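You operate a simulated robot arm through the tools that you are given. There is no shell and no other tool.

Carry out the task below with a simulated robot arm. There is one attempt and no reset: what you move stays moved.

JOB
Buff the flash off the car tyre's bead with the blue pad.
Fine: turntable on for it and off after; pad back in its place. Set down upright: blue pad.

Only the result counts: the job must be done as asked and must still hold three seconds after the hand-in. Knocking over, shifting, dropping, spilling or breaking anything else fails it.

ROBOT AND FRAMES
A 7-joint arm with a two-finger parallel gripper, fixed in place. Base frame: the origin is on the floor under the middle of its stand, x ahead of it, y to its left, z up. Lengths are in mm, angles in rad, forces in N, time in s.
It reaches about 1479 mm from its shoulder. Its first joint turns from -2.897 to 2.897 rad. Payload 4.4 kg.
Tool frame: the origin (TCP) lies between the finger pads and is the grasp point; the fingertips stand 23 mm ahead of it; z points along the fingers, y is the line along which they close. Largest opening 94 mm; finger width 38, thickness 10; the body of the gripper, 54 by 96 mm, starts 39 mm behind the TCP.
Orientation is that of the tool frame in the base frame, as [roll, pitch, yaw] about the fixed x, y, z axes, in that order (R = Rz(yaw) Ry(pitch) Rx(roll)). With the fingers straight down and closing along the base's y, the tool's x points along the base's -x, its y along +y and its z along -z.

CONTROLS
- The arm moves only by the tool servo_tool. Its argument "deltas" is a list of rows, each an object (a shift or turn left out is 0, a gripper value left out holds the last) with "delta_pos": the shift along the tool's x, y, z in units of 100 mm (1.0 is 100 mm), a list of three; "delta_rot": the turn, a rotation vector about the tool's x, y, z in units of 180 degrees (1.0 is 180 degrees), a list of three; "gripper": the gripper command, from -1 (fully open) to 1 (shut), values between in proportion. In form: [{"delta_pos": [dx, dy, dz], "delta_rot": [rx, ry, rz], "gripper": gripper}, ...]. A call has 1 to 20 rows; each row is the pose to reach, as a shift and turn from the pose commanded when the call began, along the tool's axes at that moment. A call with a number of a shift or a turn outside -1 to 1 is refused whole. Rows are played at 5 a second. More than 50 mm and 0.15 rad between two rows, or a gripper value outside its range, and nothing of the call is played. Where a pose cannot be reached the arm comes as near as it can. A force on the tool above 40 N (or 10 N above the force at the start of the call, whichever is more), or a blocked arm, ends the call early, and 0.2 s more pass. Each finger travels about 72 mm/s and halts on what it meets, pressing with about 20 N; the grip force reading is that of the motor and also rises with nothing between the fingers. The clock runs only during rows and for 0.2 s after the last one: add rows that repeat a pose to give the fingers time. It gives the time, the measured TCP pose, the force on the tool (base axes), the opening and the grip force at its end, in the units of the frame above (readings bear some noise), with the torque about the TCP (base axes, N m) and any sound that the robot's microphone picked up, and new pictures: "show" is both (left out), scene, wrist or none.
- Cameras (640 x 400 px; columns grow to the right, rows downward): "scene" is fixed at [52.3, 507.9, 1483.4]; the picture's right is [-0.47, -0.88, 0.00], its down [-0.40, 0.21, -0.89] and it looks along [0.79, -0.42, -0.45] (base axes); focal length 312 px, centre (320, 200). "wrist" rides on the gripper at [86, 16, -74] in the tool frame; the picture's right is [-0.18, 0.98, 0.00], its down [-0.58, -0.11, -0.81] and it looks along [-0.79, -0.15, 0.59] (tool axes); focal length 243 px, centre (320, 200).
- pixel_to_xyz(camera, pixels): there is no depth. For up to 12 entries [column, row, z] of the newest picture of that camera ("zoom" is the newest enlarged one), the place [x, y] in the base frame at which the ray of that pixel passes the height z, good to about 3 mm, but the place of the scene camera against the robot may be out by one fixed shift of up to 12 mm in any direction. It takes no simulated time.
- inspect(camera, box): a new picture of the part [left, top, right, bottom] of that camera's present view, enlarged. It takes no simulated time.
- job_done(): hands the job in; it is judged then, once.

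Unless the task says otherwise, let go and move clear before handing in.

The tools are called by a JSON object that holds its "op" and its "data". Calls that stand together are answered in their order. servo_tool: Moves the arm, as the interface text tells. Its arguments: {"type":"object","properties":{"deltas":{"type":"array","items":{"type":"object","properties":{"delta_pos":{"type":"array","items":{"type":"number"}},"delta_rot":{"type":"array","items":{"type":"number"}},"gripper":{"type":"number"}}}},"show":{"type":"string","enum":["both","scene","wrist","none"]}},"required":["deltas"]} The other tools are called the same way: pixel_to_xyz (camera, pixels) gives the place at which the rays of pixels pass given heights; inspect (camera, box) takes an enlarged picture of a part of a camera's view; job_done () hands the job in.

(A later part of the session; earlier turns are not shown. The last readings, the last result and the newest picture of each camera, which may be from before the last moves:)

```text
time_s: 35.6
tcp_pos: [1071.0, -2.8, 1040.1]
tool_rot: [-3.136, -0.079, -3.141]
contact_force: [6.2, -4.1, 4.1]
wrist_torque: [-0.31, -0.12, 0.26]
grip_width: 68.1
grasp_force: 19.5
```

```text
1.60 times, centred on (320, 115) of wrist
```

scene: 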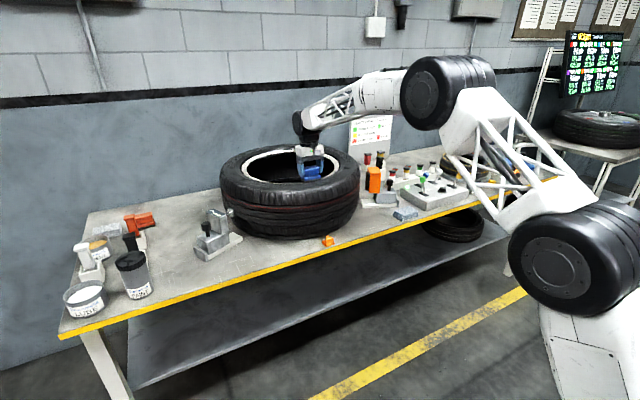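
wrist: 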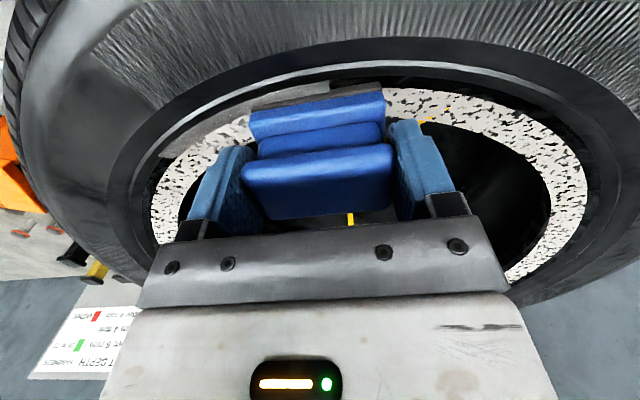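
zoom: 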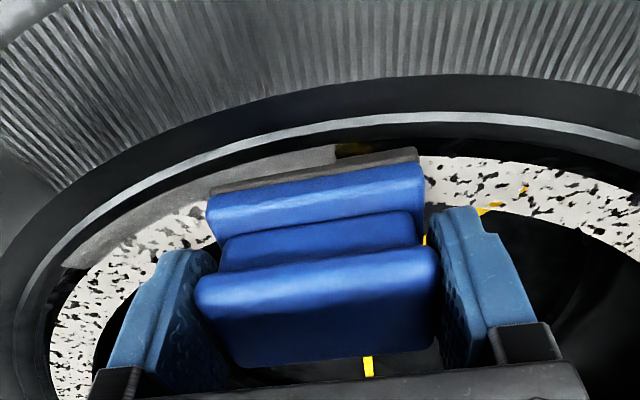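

Contact: force about [6,-4,4] N, and the zone downstream of the pad (wrist zoom (200,190)) has changed to grey. I'll enlarge that before pressing on.

{"op": "inspect", "data": {"camera": "wrist", "box": [140, 60, 300, 180]}}

{"op": "inspect", "data": {"camera": "wrist", "box": [370, 60, 530, 180]}}

{"op": "inspect", "data": {"camera": "scene", "box": [300, 160, 350, 195]}}

```text
3.33 times, centred on (220, 120) of wrist
```

zoom: 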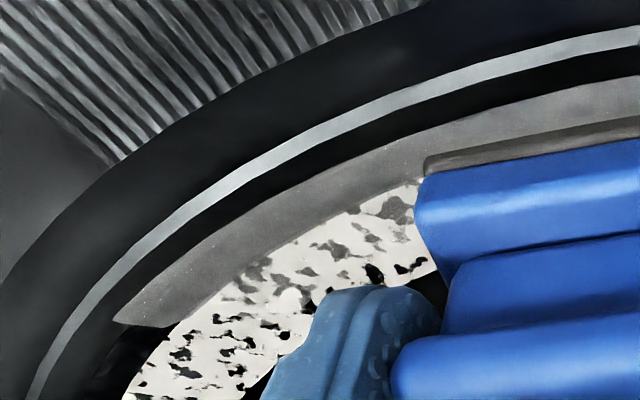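

```text
3.33 times, centred on (450, 120) of wrist
```

zoom: 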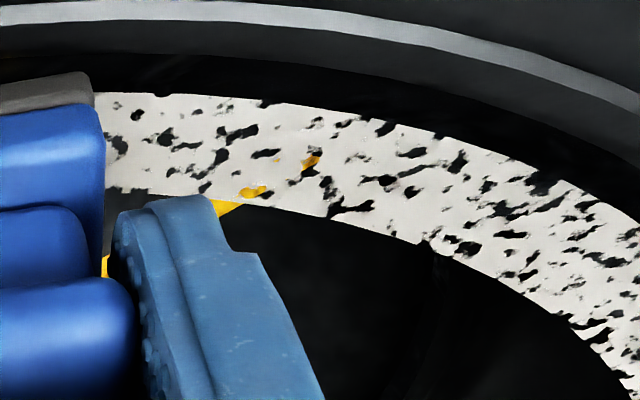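

```text
11.43 times, centred on (325, 178) of scene
```

zoom: 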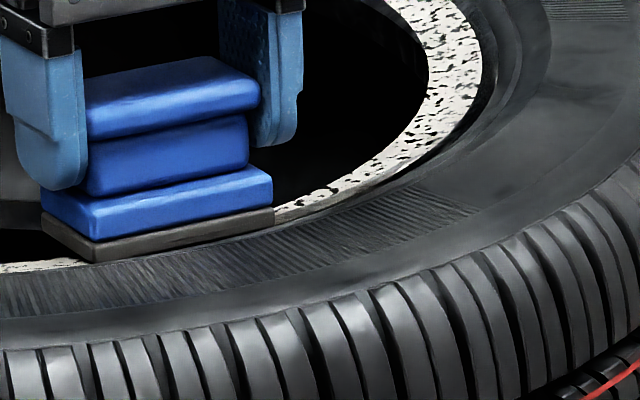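

A grey buffed band begins to show along the bead behind the pad, while speckled white still lies beside it. I hold the pad here and let the tyre turn to see how it develops.

{"op": "servo_tool", "data": {"deltas": [{"delta_pos": [0, 0, 0]}, {"delta_pos": [0, 0, 0]}, {"delta_pos": [0, 0, 0]}, {"delta_pos": [0, 0, 0]}], "show": "both"}}

{"op": "inspect", "data": {"camera": "wrist", "box": [120, 0, 520, 230]}}

{"op": "inspect", "data": {"camera": "scene", "box": [215, 135, 365, 225]}}

```text
time_s: 36.6
tcp_pos: [1070.3, -0.9, 1039.8]
tool_rot: [-3.135, -0.078, -3.141]
contact_force: [9.0, -7.0, 7.8]
wrist_torque: [-0.63, -0.23, 0.47]
grip_width: 67.7
grasp_force: 20.1
```

scene: 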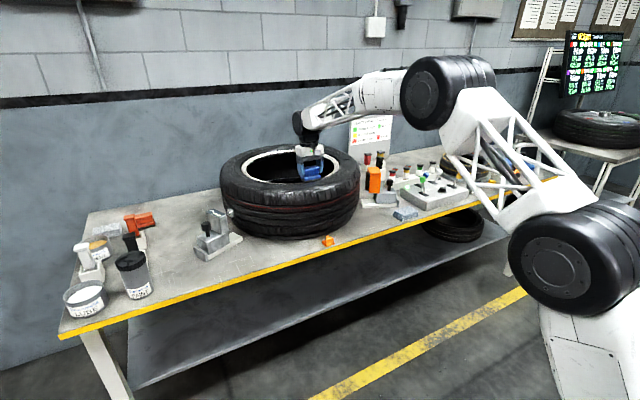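
wrist: 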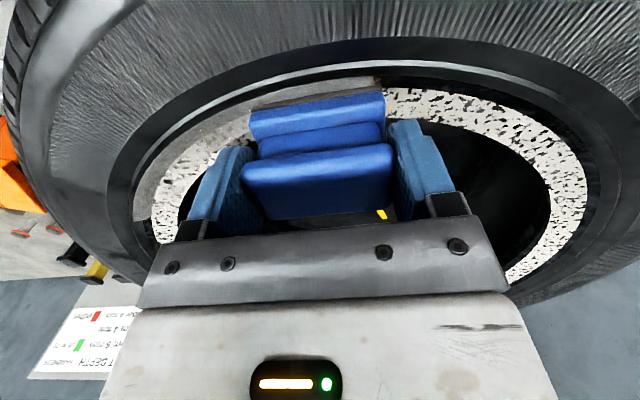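

```text
1.60 times, centred on (320, 115) of wrist
```

zoom: 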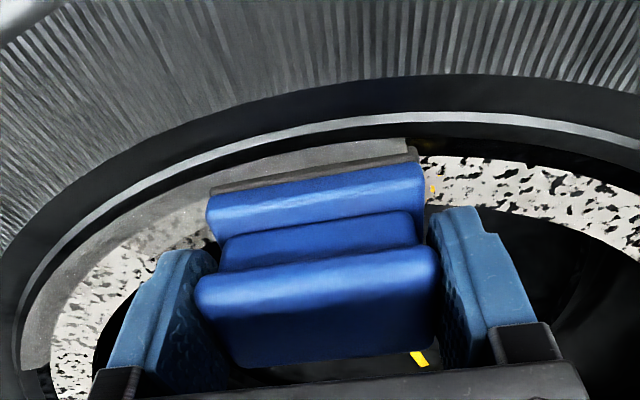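

```text
4.27 times, centred on (290, 180) of scene
```

zoom: 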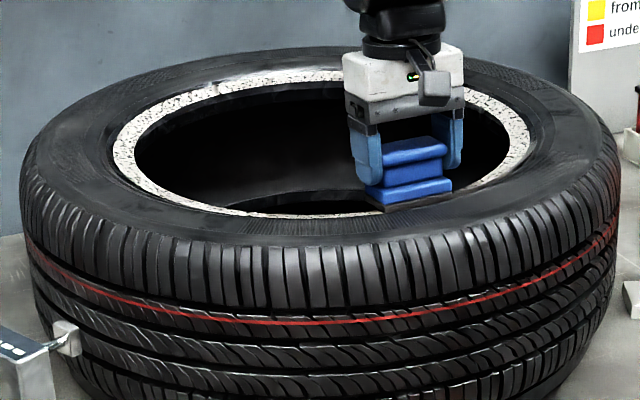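

{"op": "inspect", "data": {"camera": "wrist", "box": [120, 60, 280, 220]}}

{"op": "inspect", "data": {"camera": "scene", "box": [240, 165, 345, 195]}}

```text
2.50 times, centred on (200, 140) of wrist
```

zoom: 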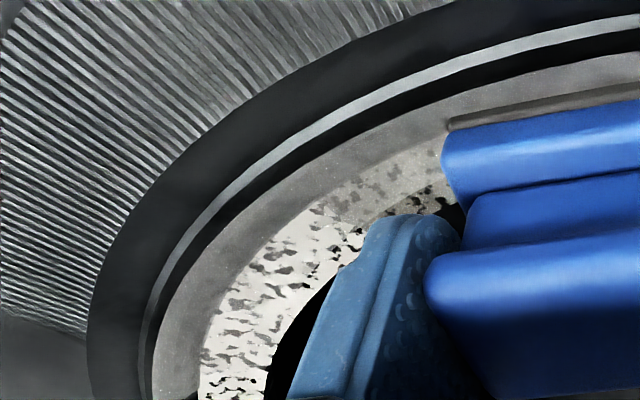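

```text
6.10 times, centred on (292, 180) of scene
```

zoom: 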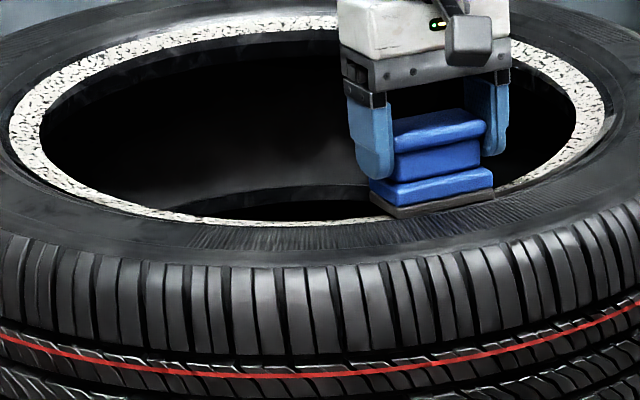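

The white next to the pad (zoom (380,190)) is fading to plain grey, so buffing works and builds up with time. I keep the pressure steady and let the tyre turn.

{"op": "servo_tool", "data": {"deltas": [{"delta_pos": [0, 0, 0]}, {"delta_pos": [0, 0, 0]}, {"delta_pos": [0, 0, 0]}, {"delta_pos": [0, 0, 0]}, {"delta_pos": [0, 0, 0]}, {"delta_pos": [0, 0, 0]}, {"delta_pos": [0, 0, 0]}, {"delta_pos": [0, 0, 0]}, {"delta_pos": [0, 0, 0]}, {"delta_pos": [0, 0, 0]}], "show": "both"}}

{"op": "inspect", "data": {"camera": "wrist", "box": [120, 0, 520, 230]}}

{"op": "inspect", "data": {"camera": "scene", "box": [230, 140, 350, 200]}}

```text
time_s: 38.8
tcp_pos: [1070.2, -0.4, 1038.4]
tool_rot: [-3.137, -0.082, -3.141]
contact_force: [4.7, -6.6, 4.8]
wrist_torque: [-0.06, -0.06, -0.01]
grip_width: 67.6
grasp_force: 19.8
```

scene: 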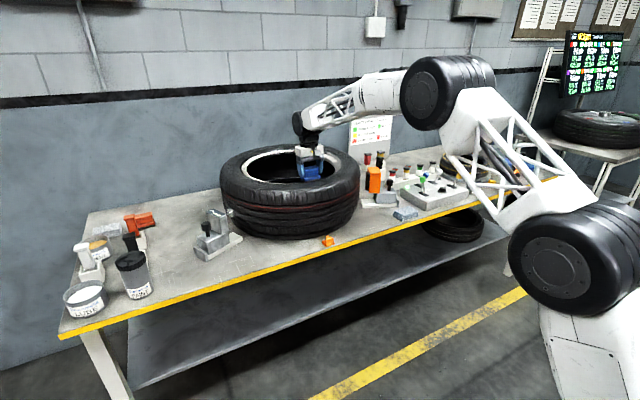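
wrist: 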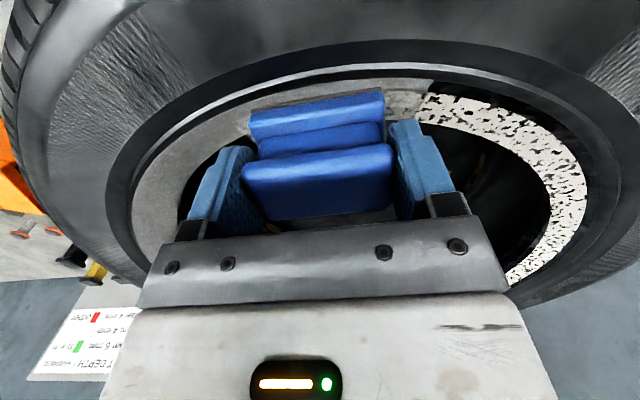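

```text
1.60 times, centred on (320, 115) of wrist
```

zoom: 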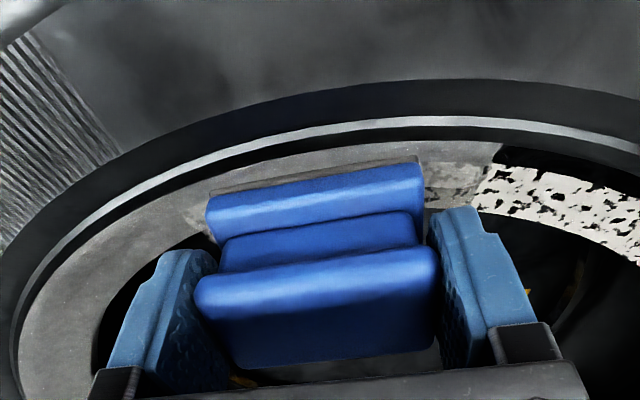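

```text
5.33 times, centred on (290, 170) of scene
```

zoom: 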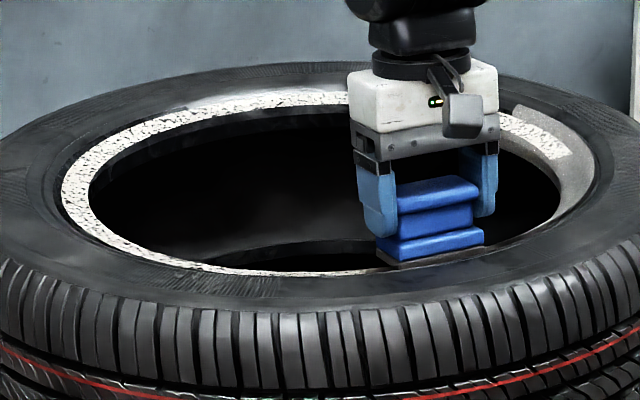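

Downstream of the pad the ring is clean grey now (scene zoom (570,170)), with white left only upstream. I press 0.5 mm more and keep it there as the tyre turns.

{"op": "servo_tool", "data": {"deltas": [{"delta_pos": [0, 0, 0.005]}, {"delta_pos": [0, 0, 0.005]}, {"delta_pos": [0, 0, 0.005]}, {"delta_pos": [0, 0, 0.005]}, {"delta_pos": [0, 0, 0.005]}, {"delta_pos": [0, 0, 0.005]}, {"delta_pos": [0, 0, 0.005]}, {"delta_pos": [0, 0, 0.005]}, {"delta_pos": [0, 0, 0.005]}, {"delta_pos": [0, 0, 0.005]}], "show": "both"}}

{"op": "inspect", "data": {"camera": "scene", "box": [230, 140, 350, 200]}}

{"op": "inspect", "data": {"camera": "wrist", "box": [120, 0, 520, 230]}}

```text
time_s: 41.0
tcp_pos: [1070.7, -1.3, 1038.3]
tool_rot: [-3.136, -0.08, 3.139]
contact_force: [9.7, -14.7, 12.4]
wrist_torque: [-0.21, -0.2, -0.01]
grip_width: 67.6
grasp_force: 19.7
```

scene: 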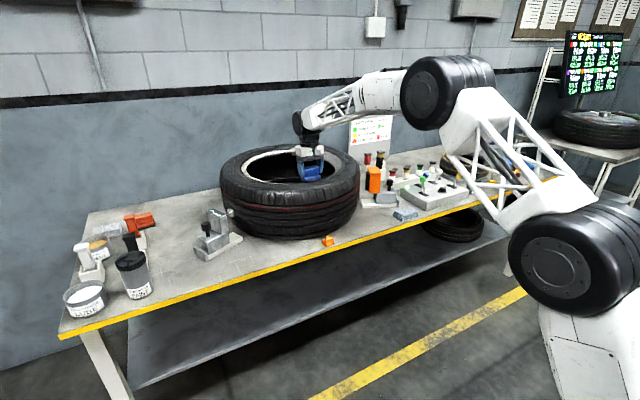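
wrist: 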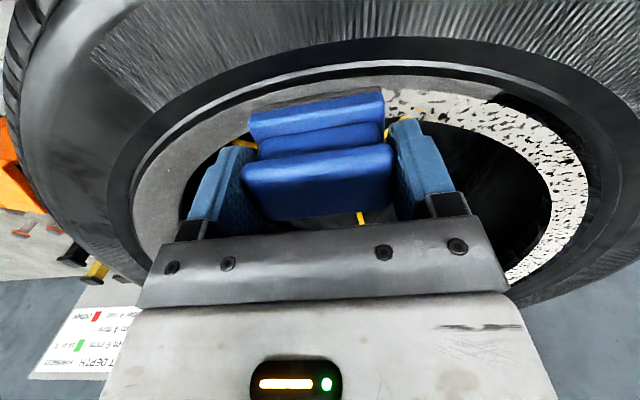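

```text
5.33 times, centred on (290, 170) of scene
```

zoom: 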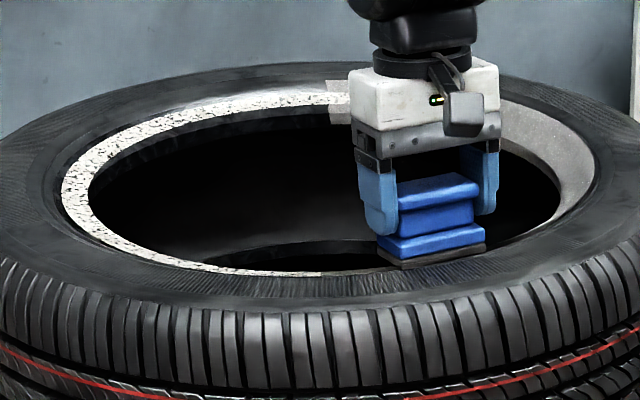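

```text
1.60 times, centred on (320, 115) of wrist
```

zoom: 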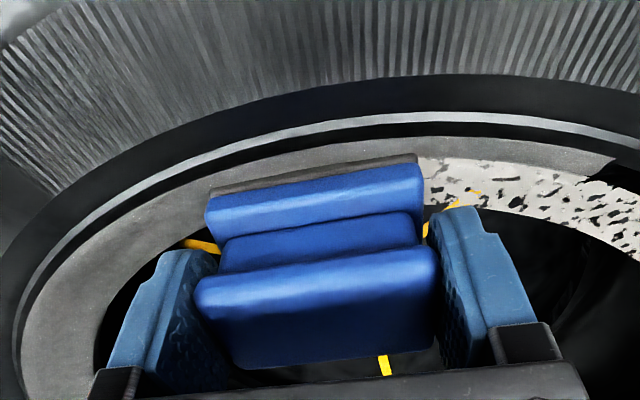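

About half the ring is clean; the force is about 21 N, with the pad steady in the grip. I hold on for the rest of the turn.

{"op": "servo_tool", "data": {"deltas": [{"delta_pos": [0, 0, 0]}, {"delta_pos": [0, 0, 0]}, {"delta_pos": [0, 0, 0]}, {"delta_pos": [0, 0, 0]}, {"delta_pos": [0, 0, 0]}, {"delta_pos": [0, 0, 0]}, {"delta_pos": [0, 0, 0]}, {"delta_pos": [0, 0, 0]}, {"delta_pos": [0, 0, 0]}, {"delta_pos": [0, 0, 0]}], "show": "wrist"}}

{"op": "inspect", "data": {"camera": "scene", "box": [230, 140, 350, 200]}}

```text
time_s: 43.2
tcp_pos: [1071.5, -0.0, 1039.5]
tool_rot: [-3.135, -0.079, 3.141]
contact_force: [6.8, -4.3, 4.9]
wrist_torque: [-0.46, -0.18, 0.33]
grip_width: 67.6
grasp_force: 19.7
```

wrist: 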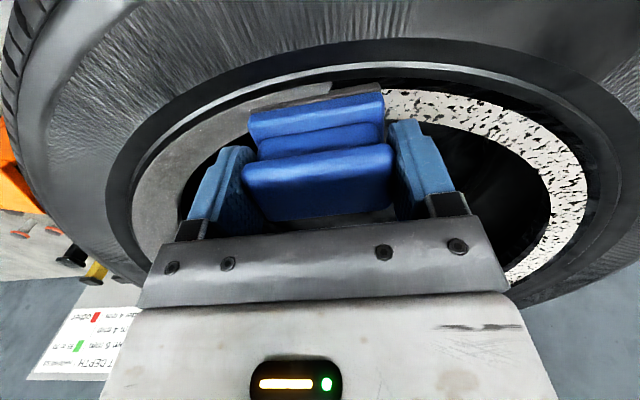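

```text
5.33 times, centred on (290, 170) of scene
```

zoom: 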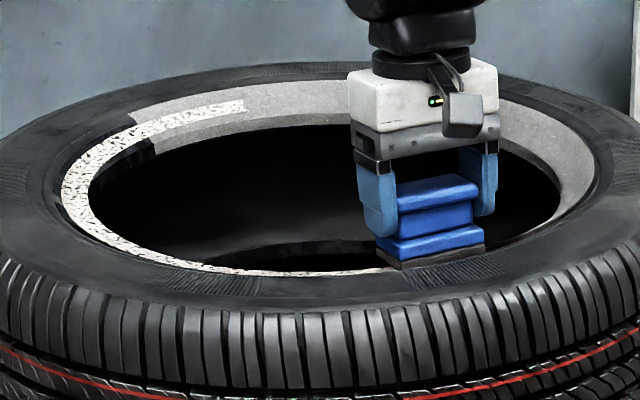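

The cleaned arc now reaches the far left (scene zoom (140,110)). I keep holding.

{"op": "servo_tool", "data": {"deltas": [{"delta_pos": [0, 0, 0]}, {"delta_pos": [0, 0, 0]}, {"delta_pos": [0, 0, 0]}, {"delta_pos": [0, 0, 0]}, {"delta_pos": [0, 0, 0]}, {"delta_pos": [0, 0, 0]}, {"delta_pos": [0, 0, 0]}, {"delta_pos": [0, 0, 0]}, {"delta_pos": [0, 0, 0]}, {"delta_pos": [0, 0, 0]}, {"delta_pos": [0, 0, 0]}, {"delta_pos": [0, 0, 0]}], "show": "wrist"}}

{"op": "inspect", "data": {"camera": "scene", "box": [230, 140, 350, 200]}}

```text
time_s: 45.8
tcp_pos: [1071.6, -1.4, 1039.0]
tool_rot: [-3.138, -0.081, 3.141]
contact_force: [3.5, -6.3, 3.4]
wrist_torque: [-0.11, -0.1, 0.0]
grip_width: 67.6
grasp_force: 20.4
```

wrist: 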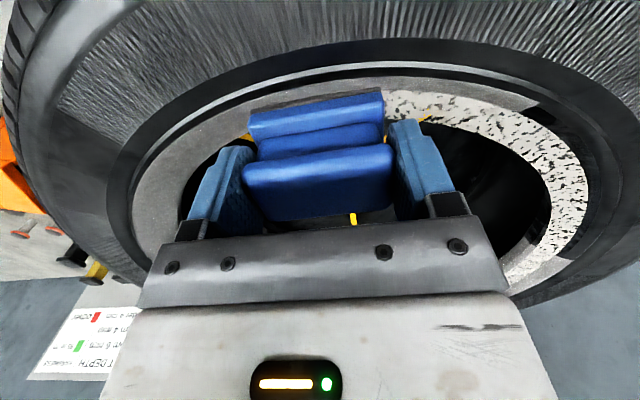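

```text
5.33 times, centred on (290, 170) of scene
```

zoom: 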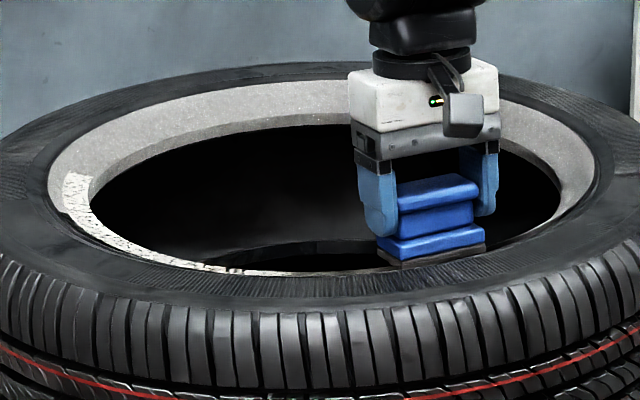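

Only the left and near-left arc stays white (scene zoom (80,200)). I hold another turn segment, pressing 0.3 mm more since the force dropped to 8 N.

{"op": "servo_tool", "data": {"deltas": [{"delta_pos": [0, 0, 0.003]}, {"delta_pos": [0, 0, 0.003]}, {"delta_pos": [0, 0, 0.003]}, {"delta_pos": [0, 0, 0.003]}, {"delta_pos": [0, 0, 0.003]}, {"delta_pos": [0, 0, 0.003]}, {"delta_pos": [0, 0, 0.003]}, {"delta_pos": [0, 0, 0.003]}, {"delta_pos": [0, 0, 0.003]}, {"delta_pos": [0, 0, 0.003]}, {"delta_pos": [0, 0, 0.003]}, {"delta_pos": [0, 0, 0.003]}, {"delta_pos": [0, 0, 0.003]}, {"delta_pos": [0, 0, 0.003]}], "show": "wrist"}}

{"op": "inspect", "data": {"camera": "scene", "box": [230, 140, 350, 200]}}

```text
time_s: 48.8
tcp_pos: [1070.5, -0.7, 1038.7]
tool_rot: [-3.136, -0.08, -3.142]
contact_force: [6.6, -7.9, 8.3]
wrist_torque: [-0.1, -0.12, -0.06]
grip_width: 67.4
grasp_force: 20.1
```

wrist: 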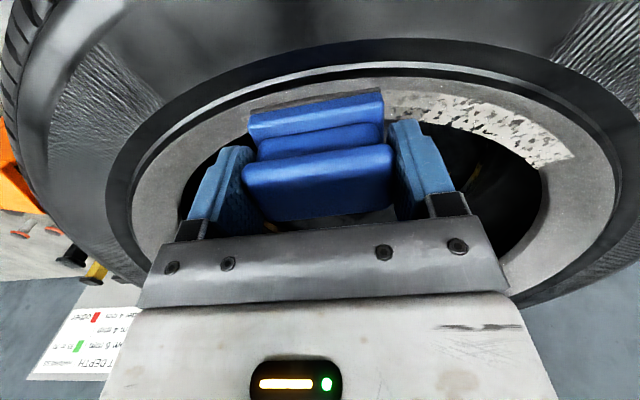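

```text
5.33 times, centred on (290, 170) of scene
```

zoom: 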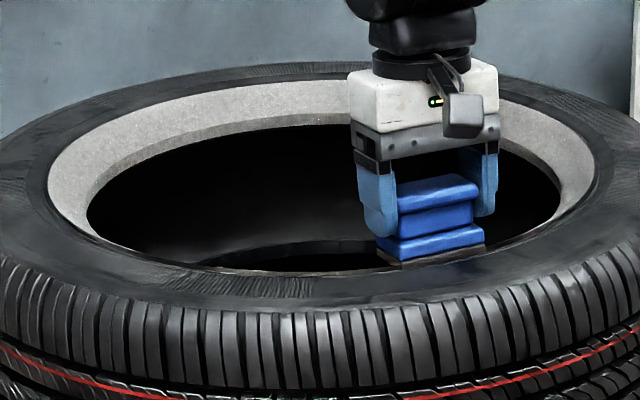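

Just a last arc of faint white remains at wrist (480,115), coming toward the pad. I hold for it to pass, plus some overlap.

{"op": "servo_tool", "data": {"deltas": [{"delta_pos": [0, 0, 0]}, {"delta_pos": [0, 0, 0]}, {"delta_pos": [0, 0, 0]}, {"delta_pos": [0, 0, 0]}, {"delta_pos": [0, 0, 0]}, {"delta_pos": [0, 0, 0]}, {"delta_pos": [0, 0, 0]}, {"delta_pos": [0, 0, 0]}, {"delta_pos": [0, 0, 0]}, {"delta_pos": [0, 0, 0]}, {"delta_pos": [0, 0, 0]}, {"delta_pos": [0, 0, 0]}, {"delta_pos": [0, 0, 0]}, {"delta_pos": [0, 0, 0]}, {"delta_pos": [0, 0, 0]}, {"delta_pos": [0, 0, 0]}], "show": "wrist"}}

{"op": "inspect", "data": {"camera": "wrist", "box": [120, 0, 620, 300]}}

{"op": "inspect", "data": {"camera": "scene", "box": [230, 140, 350, 200]}}

```text
time_s: 52.2
tcp_pos: [1071.7, -1.8, 1039.9]
tool_rot: [-3.137, -0.08, 3.14]
contact_force: [7.0, -10.2, 6.6]
wrist_torque: [-0.2, -0.11, 0.01]
grip_width: 67.4
grasp_force: 19.7
```

wrist: 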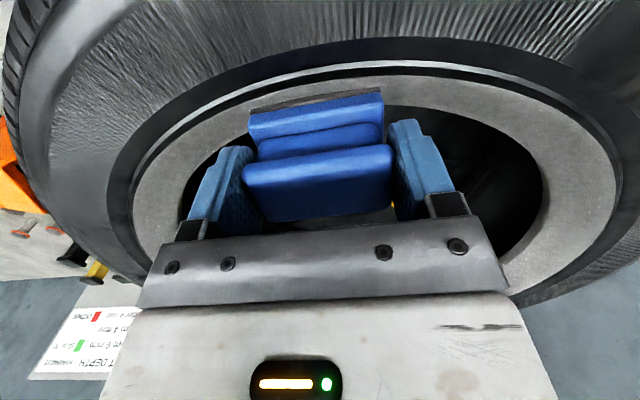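

```text
1.28 times, centred on (370, 150) of wrist
```

zoom: 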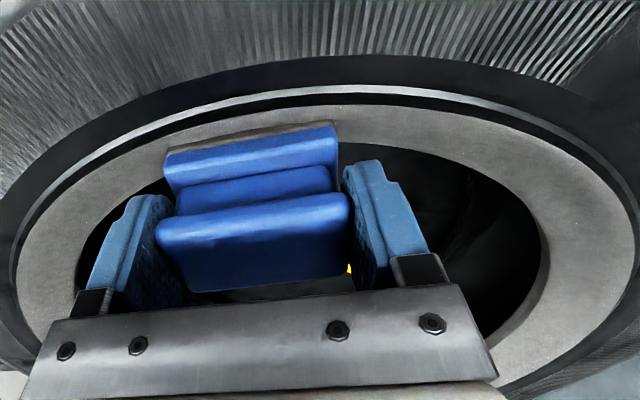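

```text
5.33 times, centred on (290, 170) of scene
```

zoom: 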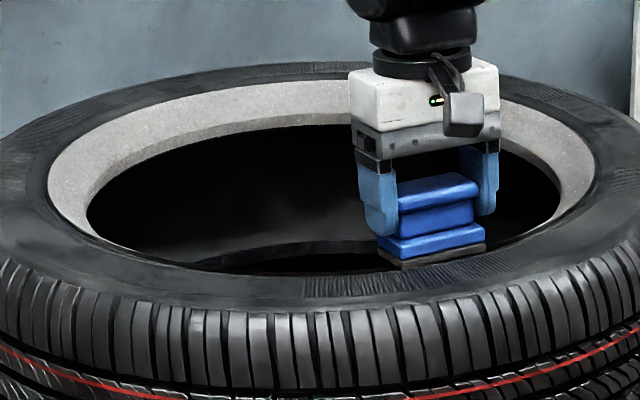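

The whole ring is plain grey in both views. I lift the pad off along its normal and check the ring without the pad in the way.

{"op": "servo_tool", "data": {"deltas": [{"delta_pos": [0, 0, -0.1]}, {"delta_pos": [0, 0, -0.4]}, {"delta_pos": [0, 0, -0.7]}, {"delta_pos": [0, 0, -1]}], "show": "both"}}

{"op": "inspect", "data": {"camera": "wrist", "box": [120, 0, 520, 230]}}

{"op": "inspect", "data": {"camera": "scene", "box": [230, 120, 350, 200]}}

```text
time_s: 53.2
tcp_pos: [1077.3, -1.6, 1136.6]
tool_rot: [-3.137, -0.081, -3.142]
contact_force: [-0.5, 0.2, -1.6]
wrist_torque: [0.0, 0.04, 0.01]
grip_width: 67.4
grasp_force: 20.6
```

scene: 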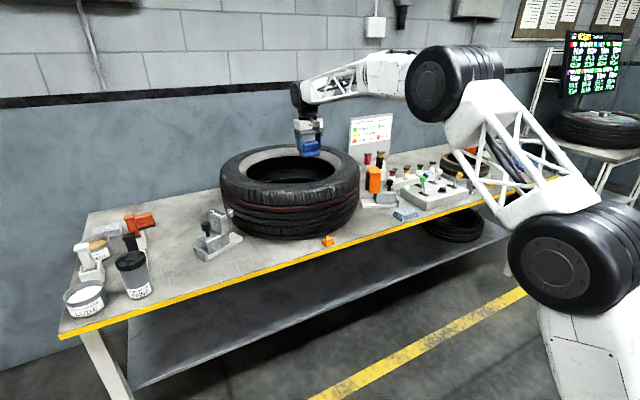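
wrist: 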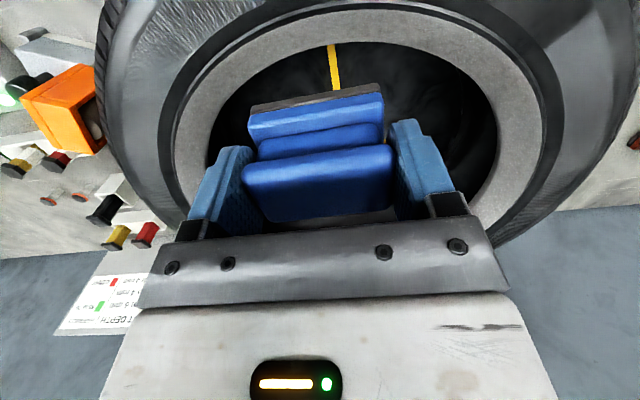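

```text
1.60 times, centred on (320, 115) of wrist
```

zoom: 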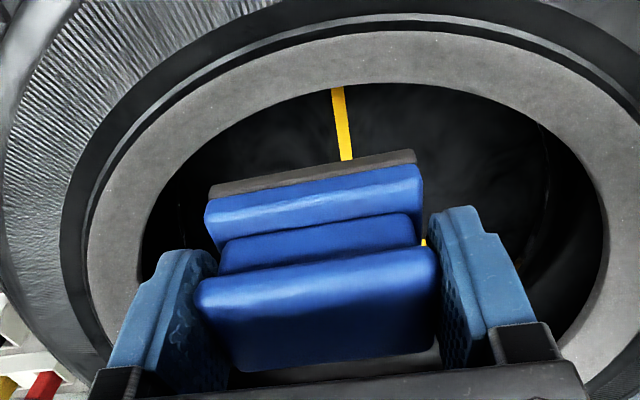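

```text
5.00 times, centred on (290, 160) of scene
```

zoom: 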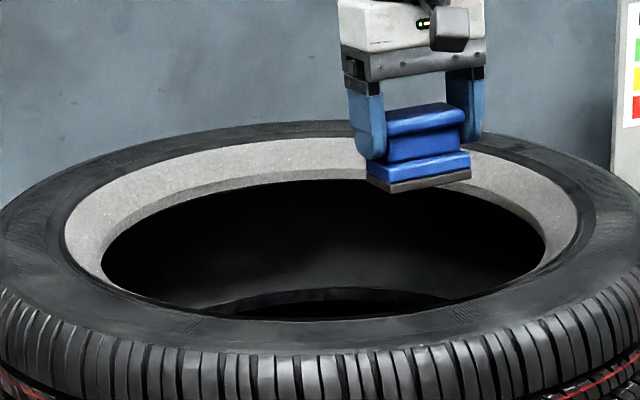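

The bead is uniformly clean all round, with no white left. Next I level the tool, restore the pick-up yaw, and move back toward the pad's place.

{"op": "servo_tool", "data": {"deltas": [{"delta_pos": [0.2, 0.2, -0.1], "delta_rot": [0.0005, -0.008, -0.005]}, {"delta_pos": [0.4, 0.45, -0.1], "delta_rot": [0.001, -0.016, -0.01]}, {"delta_pos": [0.6, 0.75, -0.1], "delta_rot": [0.0018, -0.0256, -0.0143]}, {"delta_pos": [0.8, 1, -0.1], "delta_rot": [0.0018, -0.0256, -0.0143]}], "show": "none"}}

```text
time_s: 54.2
tcp_pos: [999.9, 99.2, 1153.0]
tool_rot: [-3.134, -0.002, -3.098]
contact_force: [0.6, -0.3, -1.6]
wrist_torque: [0.0, 0.01, -0.01]
grip_width: 67.7
grasp_force: 19.6
```

{"op": "servo_tool", "data": {"deltas": [{"delta_pos": [0.06, 0.4, 0], "delta_rot": [0.0012, 0, 0]}, {"delta_pos": [0.12, 0.8, 0], "delta_rot": [0.0024, 0, 0]}, {"delta_pos": [0.15, 1, 0], "delta_rot": [0.0024, 0, 0]}], "show": "none"}}

{"op": "servo_tool", "data": {"deltas": [{"delta_pos": [0.06, 0.4, 0]}, {"delta_pos": [0.12, 0.8, 0]}, {"delta_pos": [0.15, 1, 0]}], "show": "none"}}

{"op": "servo_tool", "data": {"deltas": [{"delta_pos": [0.05, 0.4, 0]}, {"delta_pos": [0.1, 0.8, 0]}, {"delta_pos": [0.1, 1, 0]}], "show": "both"}}

```text
time_s: 55.0
tcp_pos: [981.3, 199.4, 1152.8]
tool_rot: [-3.124, 0.001, -3.097]
contact_force: [0.2, -0.3, -0.5]
wrist_torque: [-0.02, 0.02, -0.01]
grip_width: 67.7
grasp_force: 20.4
```

```text
time_s: 55.8
tcp_pos: [959.8, 300.2, 1151.4]
tool_rot: [-3.125, 0.001, -3.096]
contact_force: [0.0, -0.5, -0.5]
wrist_torque: [0.02, 0.01, 0.0]
grip_width: 67.5
grasp_force: 20.1
```

```text
time_s: 56.6
tcp_pos: [946.0, 397.2, 1149.5]
tool_rot: [-3.124, 0.001, -3.096]
contact_force: [0.9, -0.9, -1.3]
wrist_torque: [0.02, -0.01, 0.0]
grip_width: 67.4
grasp_force: 20.2
```

scene: 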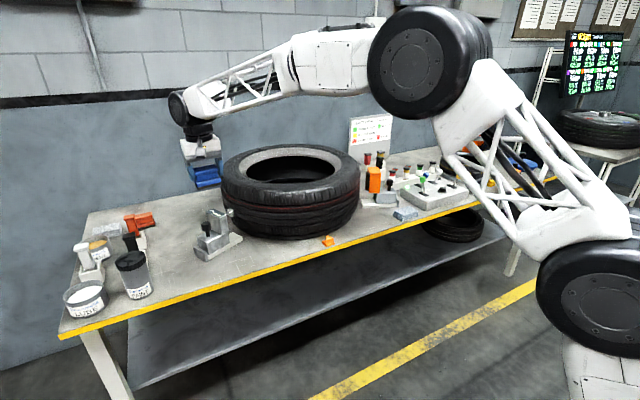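
wrist: 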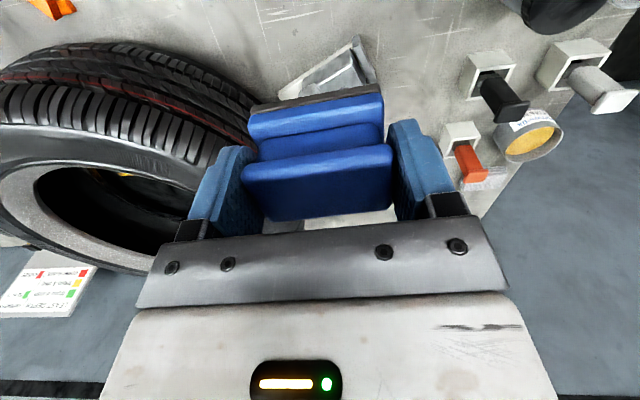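

The tool is above the home spot region; my small roll trim went the wrong way (roll -3.124), so I correct it as I line up over the home pose and start down.

{"op": "servo_tool", "data": {"deltas": [{"delta_pos": [0.01, 0.15, 0.2], "delta_rot": [-0.002, 0, 0]}, {"delta_pos": [0.03, 0.3, 0.5], "delta_rot": [-0.004, 0, 0]}, {"delta_pos": [0.03, 0.343, 0.8], "delta_rot": [-0.0056, 0, 0]}, {"delta_pos": [0.03, 0.343, 1], "delta_rot": [-0.0056, 0, 0]}], "show": "none"}}

{"op": "servo_tool", "data": {"deltas": [{"delta_pos": [0, 0, 0.4]}, {"delta_pos": [0, 0, 0.8]}, {"delta_pos": [0, 0, 1]}, {"delta_pos": [0, 0, 1]}], "show": "wrist"}}

```text
time_s: 57.6
tcp_pos: [943.0, 427.9, 1049.7]
tool_rot: [3.14, 0.001, -3.096]
contact_force: [-0.7, 0.3, -0.8]
wrist_torque: [0.01, 0.0, 0.02]
grip_width: 67.7
grasp_force: 19.9
```

```text
time_s: 58.6
tcp_pos: [941.3, 429.4, 949.2]
tool_rot: [3.141, 0.0, -3.096]
contact_force: [-0.9, 0.3, -0.7]
wrist_torque: [-0.03, -0.02, -0.06]
grip_width: 67.6
grasp_force: 20.4
```

wrist: 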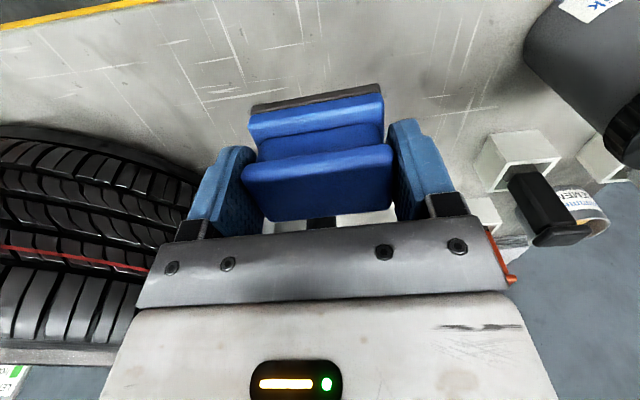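

I'm at (941.3,429.4,949), 2 mm short in y. I correct that and descend to about 12 mm above home height.

{"op": "servo_tool", "data": {"deltas": [{"delta_pos": [0, 0.02, 0.4]}, {"delta_pos": [0, 0.02, 0.8]}, {"delta_pos": [0, 0.02, 1]}, {"delta_pos": [0, 0.02, 1]}], "show": "none"}}

{"op": "servo_tool", "data": {"deltas": [{"delta_pos": [0, 0, 0.05]}, {"delta_pos": [0, 0, 0.1]}, {"delta_pos": [0, 0, 0.13]}, {"delta_pos": [0, 0, 0.13]}], "show": "both"}}

{"op": "inspect", "data": {"camera": "scene", "box": [180, 210, 260, 285]}}

{"op": "inspect", "data": {"camera": "wrist", "box": [140, 40, 520, 260]}}

```text
time_s: 59.6
tcp_pos: [944.6, 429.5, 850.0]
tool_rot: [-3.139, -0.001, -3.097]
contact_force: [0.2, 0.3, -0.9]
wrist_torque: [0.0, -0.02, -0.03]
grip_width: 67.6
grasp_force: 19.4
```

```text
time_s: 60.6
tcp_pos: [943.3, 430.7, 835.5]
tool_rot: [3.141, -0.001, -3.096]
contact_force: [0.4, -0.4, -1.6]
wrist_torque: [0.01, -0.01, 0.02]
grip_width: 67.8
grasp_force: 19.7
```

scene: 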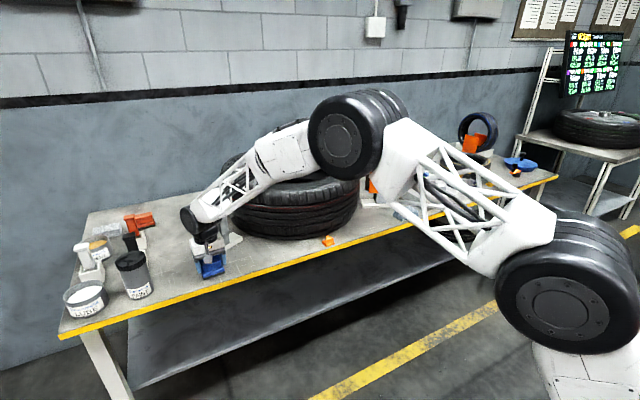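
wrist: 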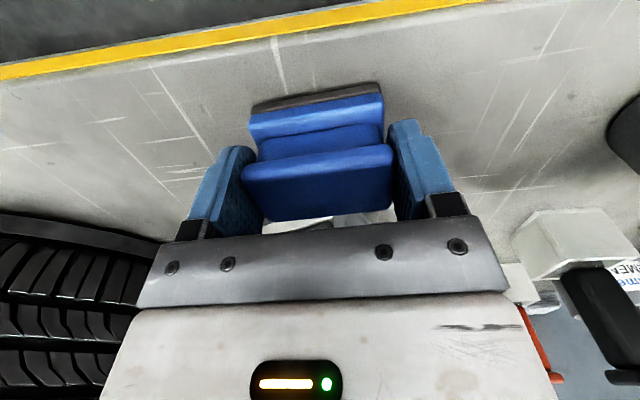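

```text
5.33 times, centred on (220, 248) of scene
```

zoom: 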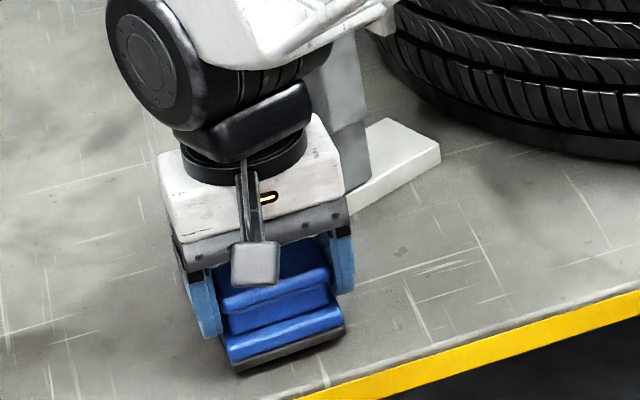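

```text
1.68 times, centred on (330, 150) of wrist
```

zoom: 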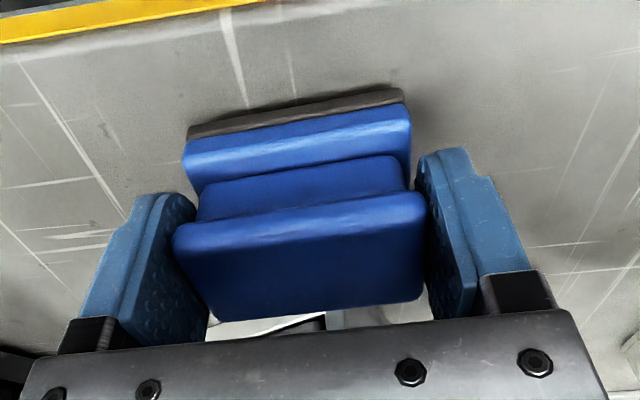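

The pad hangs about 6 mm above its old spot with at most a degree or two of tilt in the grip. I lower gently until it touches the table.

{"op": "servo_tool", "data": {"deltas": [{"delta_pos": [0, 0, 0.02]}, {"delta_pos": [0, 0, 0.04]}, {"delta_pos": [0, 0, 0.04]}], "show": "none"}}

{"op": "servo_tool", "data": {"deltas": [{"delta_pos": [0, 0, 0.01]}, {"delta_pos": [0, 0, 0.02]}, {"delta_pos": [0, 0, 0.02]}], "show": "none"}}

```text
time_s: 61.4
tcp_pos: [941.8, 432.1, 830.3]
tool_rot: [-3.141, -0.001, -3.096]
contact_force: [0.3, -0.6, -1.1]
wrist_torque: [0.04, -0.01, 0.01]
grip_width: 67.4
grasp_force: 20.1
```

```text
time_s: 62.2
tcp_pos: [941.9, 431.7, 829.3]
tool_rot: [3.142, 0.0, -3.098]
contact_force: [0.7, -0.4, -1.3]
wrist_torque: [-0.03, 0.0, 0.0]
grip_width: 67.5
grasp_force: 19.6
```

{"op": "servo_tool", "data": {"deltas": [{"delta_pos": [0, 0, 0.005]}, {"delta_pos": [0, 0, 0.01]}, {"delta_pos": [0, 0, 0.01]}], "show": "none"}}

{"op": "servo_tool", "data": {"deltas": [{"delta_pos": [0, 0, 0.005]}, {"delta_pos": [0, 0, 0.01]}, {"delta_pos": [0, 0, 0.01]}], "show": "both"}}

{"op": "inspect", "data": {"camera": "scene", "box": [190, 240, 245, 285]}}

```text
time_s: 63.0
tcp_pos: [941.0, 432.6, 828.3]
tool_rot: [-3.141, 0.0, -3.096]
contact_force: [0.0, -0.7, -1.0]
wrist_torque: [0.01, -0.01, 0.01]
grip_width: 67.8
grasp_force: 20.3
```

```text
time_s: 63.8
tcp_pos: [942.8, 432.5, 828.6]
tool_rot: [-3.141, 0.0, -3.096]
contact_force: [-2.0, -4.0, 9.0]
wrist_torque: [0.17, 0.31, 0.16]
grip_width: 67.4
grasp_force: 20.2
```

scene: 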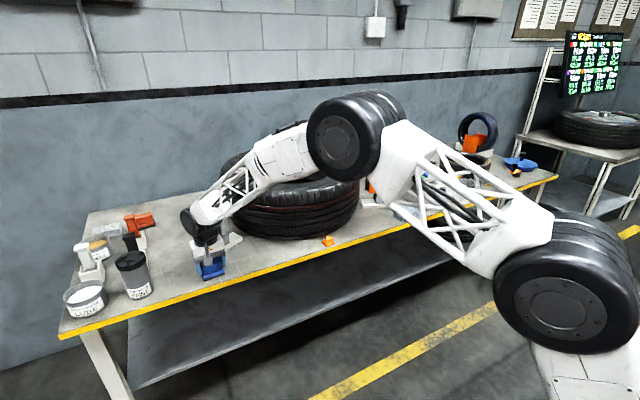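
wrist: 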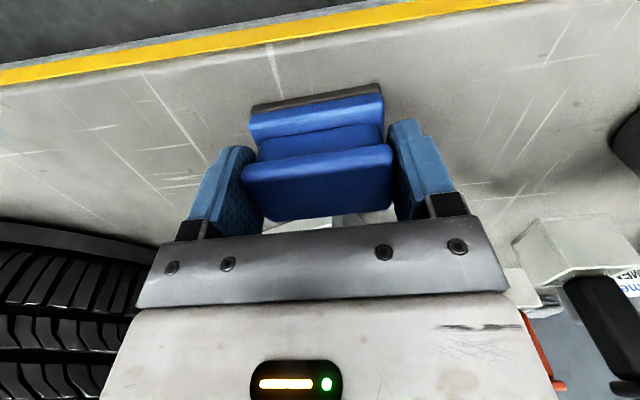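

```text
8.89 times, centred on (218, 262) of scene
```

zoom: 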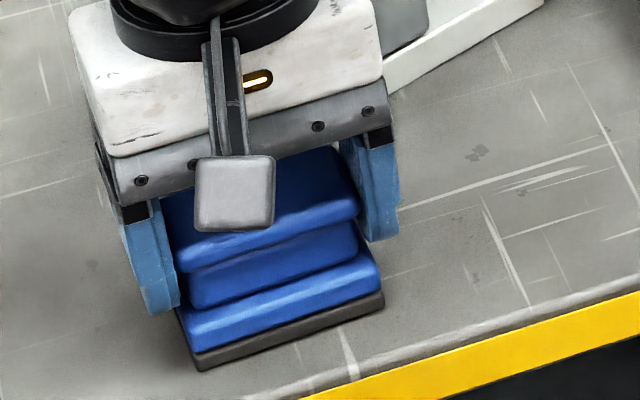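

The pad touches the table (9 N) and its bottom corners match the old place within a pixel or so. I release it in place and then rise.

{"op": "servo_tool", "data": {"deltas": [{"delta_pos": [0, 0, -0.005], "gripper": -0.4}, {"delta_pos": [0, 0, -0.01], "gripper": -0.5}, {"delta_pos": [0, 0, -0.01], "gripper": -0.7}, {"delta_pos": [0, 0, -0.01], "gripper": -1}, {"delta_pos": [0, 0, -0.01], "gripper": -1}, {"delta_pos": [0, 0, -0.01], "gripper": -1}], "show": "wrist"}}

{"op": "inspect", "data": {"camera": "scene", "box": [190, 240, 245, 285]}}

```text
time_s: 65.2
tcp_pos: [942.9, 432.2, 829.4]
tool_rot: [-3.142, 0.002, -3.095]
contact_force: [-0.3, -0.5, 0.7]
wrist_torque: [0.0, 0.02, -0.01]
grip_width: 93.8
grasp_force: 0.0
```

wrist: 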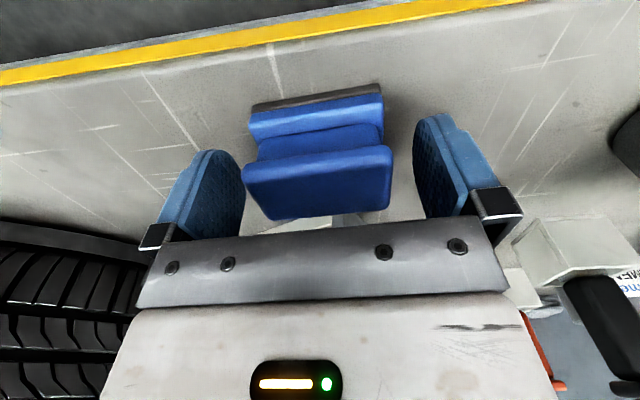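

```text
8.89 times, centred on (218, 262) of scene
```

zoom: 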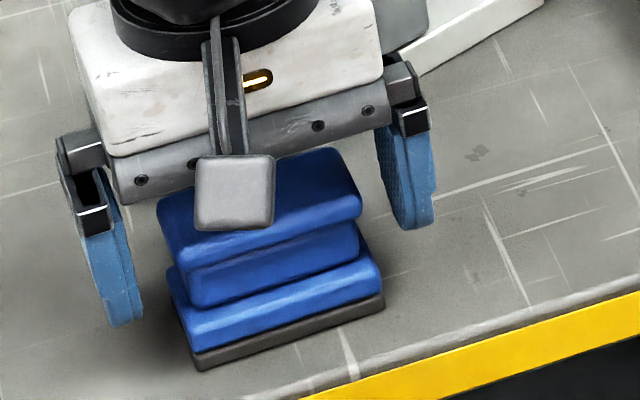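

The fingers are open and the pad stands on its own. I rise straight up and check its place.

{"op": "servo_tool", "data": {"deltas": [{"delta_pos": [0, 0, -0.2]}, {"delta_pos": [0, 0, -0.6]}, {"delta_pos": [0, 0, -1]}], "show": "none"}}

{"op": "servo_tool", "data": {"deltas": [{"delta_pos": [0.12, 0, -0.4]}, {"delta_pos": [0.24, 0, -0.8]}, {"delta_pos": [0.25, 0, -0.95]}], "show": "both"}}

{"op": "inspect", "data": {"camera": "wrist", "box": [270, 0, 380, 90]}}

{"op": "inspect", "data": {"camera": "scene", "box": [190, 250, 240, 285]}}

```text
time_s: 66.0
tcp_pos: [941.1, 431.3, 928.0]
tool_rot: [-3.141, -0.002, -3.096]
contact_force: [0.3, -0.6, -1.4]
wrist_torque: [0.02, 0.0, 0.0]
grip_width: 94.0
grasp_force: 0.0
```

```text
time_s: 66.8
tcp_pos: [917.1, 432.5, 1023.9]
tool_rot: [-3.14, 0.0, -3.096]
contact_force: [-0.6, -0.9, -1.0]
wrist_torque: [-0.01, 0.02, 0.04]
grip_width: 93.9
grasp_force: 0.1
```

scene: 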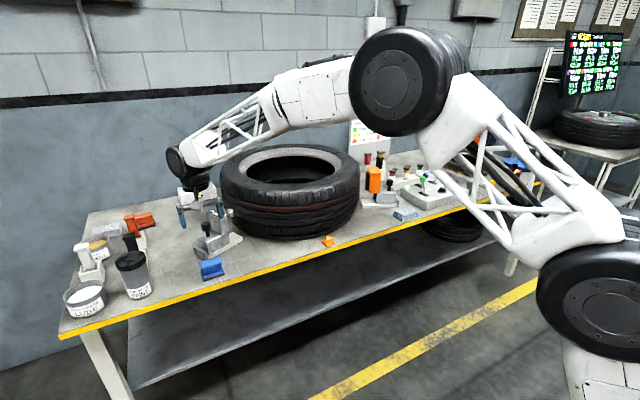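
wrist: 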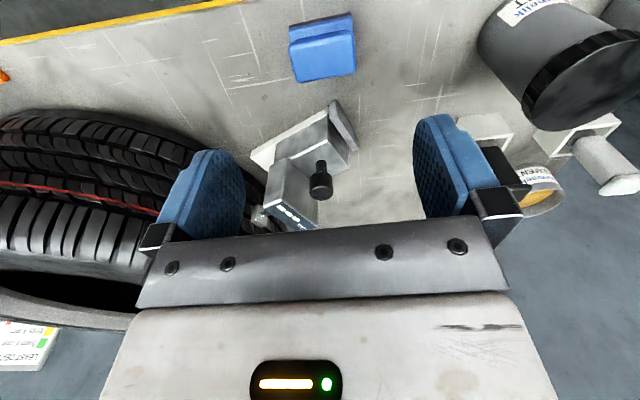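

```text
4.44 times, centred on (325, 45) of wrist
```

zoom: 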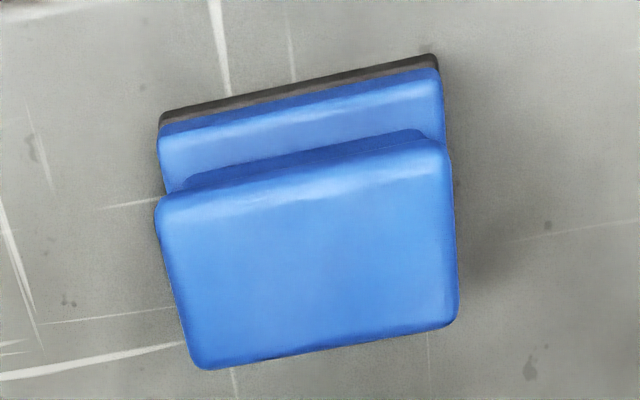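

```text
11.43 times, centred on (215, 268) of scene
```

zoom: 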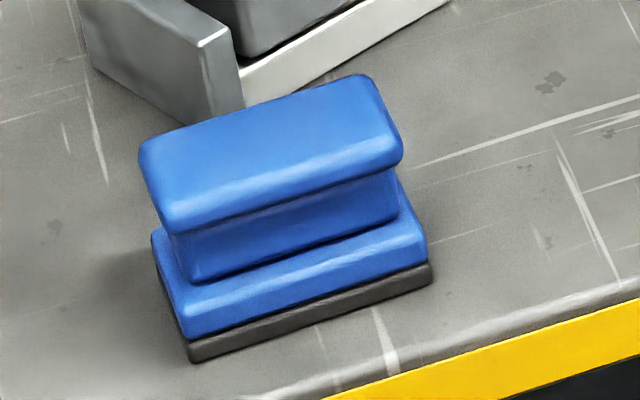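

The pad is back upright on its spot (bottom corner at scene zoom (190,362), same as before, within 1–2 mm). Next I go back to the panel to switch the table off, first retreating up and back and squaring the yaw.

{"op": "servo_tool", "data": {"deltas": [{"delta_pos": [0.3, 0, -0.3], "delta_rot": [0, 0, 0.005], "gripper": 1}, {"delta_pos": [0.6, -0.05, -0.6], "delta_rot": [0, 0, 0.01], "gripper": 1}, {"delta_pos": [0.9, -0.1, -0.9], "delta_rot": [0, 0, 0.0145], "gripper": 1}, {"delta_pos": [0.95, -0.5, -1], "delta_rot": [0, 0, 0.0145], "gripper": 1}, {"delta_pos": [0.95, -0.95, -1], "delta_rot": [0, 0, 0.0145], "gripper": 1}], "show": "none"}}

{"op": "servo_tool", "data": {"deltas": [{"delta_pos": [0, -0.5, 0]}, {"delta_pos": [0, -1, 0]}], "show": "none"}}

{"op": "servo_tool", "data": {"deltas": [{"delta_pos": [0, -0.5, 0]}, {"delta_pos": [0, -1, 0]}], "show": "none"}}

{"op": "servo_tool", "data": {"deltas": [{"delta_pos": [0, -0.5, 0]}, {"delta_pos": [0, -1, 0]}], "show": "none"}}

{"op": "servo_tool", "data": {"deltas": [{"delta_pos": [0, -0.5, 0]}, {"delta_pos": [0, -1, 0]}], "show": "both"}}

{"op": "inspect", "data": {"camera": "scene", "box": [230, 130, 350, 200]}}

```text
time_s: 68.0
tcp_pos: [826.5, 334.4, 1123.4]
tool_rot: [3.141, 0.0, -3.141]
contact_force: [0.3, -0.2, -0.6]
wrist_torque: [0.01, 0.0, 0.01]
grip_width: 0.1
grasp_force: 19.7
```

```text
time_s: 68.6
tcp_pos: [826.0, 230.2, 1121.9]
tool_rot: [-3.141, -0.001, 3.142]
contact_force: [1.0, -0.1, -0.3]
wrist_torque: [0.0, 0.0, -0.01]
grip_width: 0.1
grasp_force: 20.1
```

```text
time_s: 69.2
tcp_pos: [828.3, 129.7, 1125.1]
tool_rot: [3.141, 0.002, 3.141]
contact_force: [-0.4, -0.4, -0.7]
wrist_torque: [0.02, 0.0, 0.0]
grip_width: 0.0
grasp_force: 19.5
```

```text
time_s: 69.8
tcp_pos: [828.6, 32.0, 1123.3]
tool_rot: [3.141, -0.001, 3.141]
contact_force: [-0.2, -0.8, -0.7]
wrist_torque: [0.01, -0.02, 0.01]
grip_width: 0.1
grasp_force: 19.9
```

```text
time_s: 70.4
tcp_pos: [828.1, -66.6, 1123.4]
tool_rot: [-3.141, 0.002, 3.141]
contact_force: [0.8, 0.5, -0.3]
wrist_torque: [0.01, 0.0, -0.01]
grip_width: 0.0
grasp_force: 20.1
```

scene: 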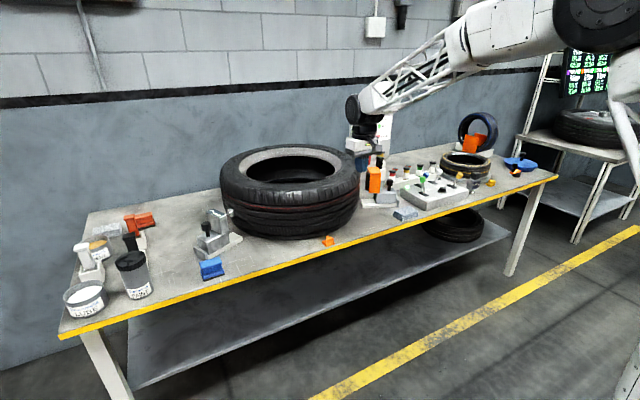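
wrist: 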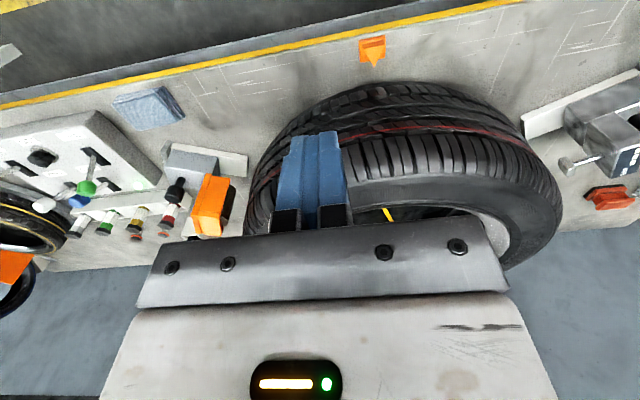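

```text
5.33 times, centred on (290, 165) of scene
```

zoom: 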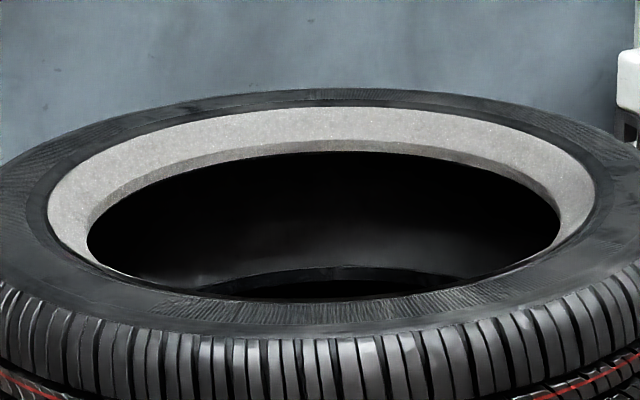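

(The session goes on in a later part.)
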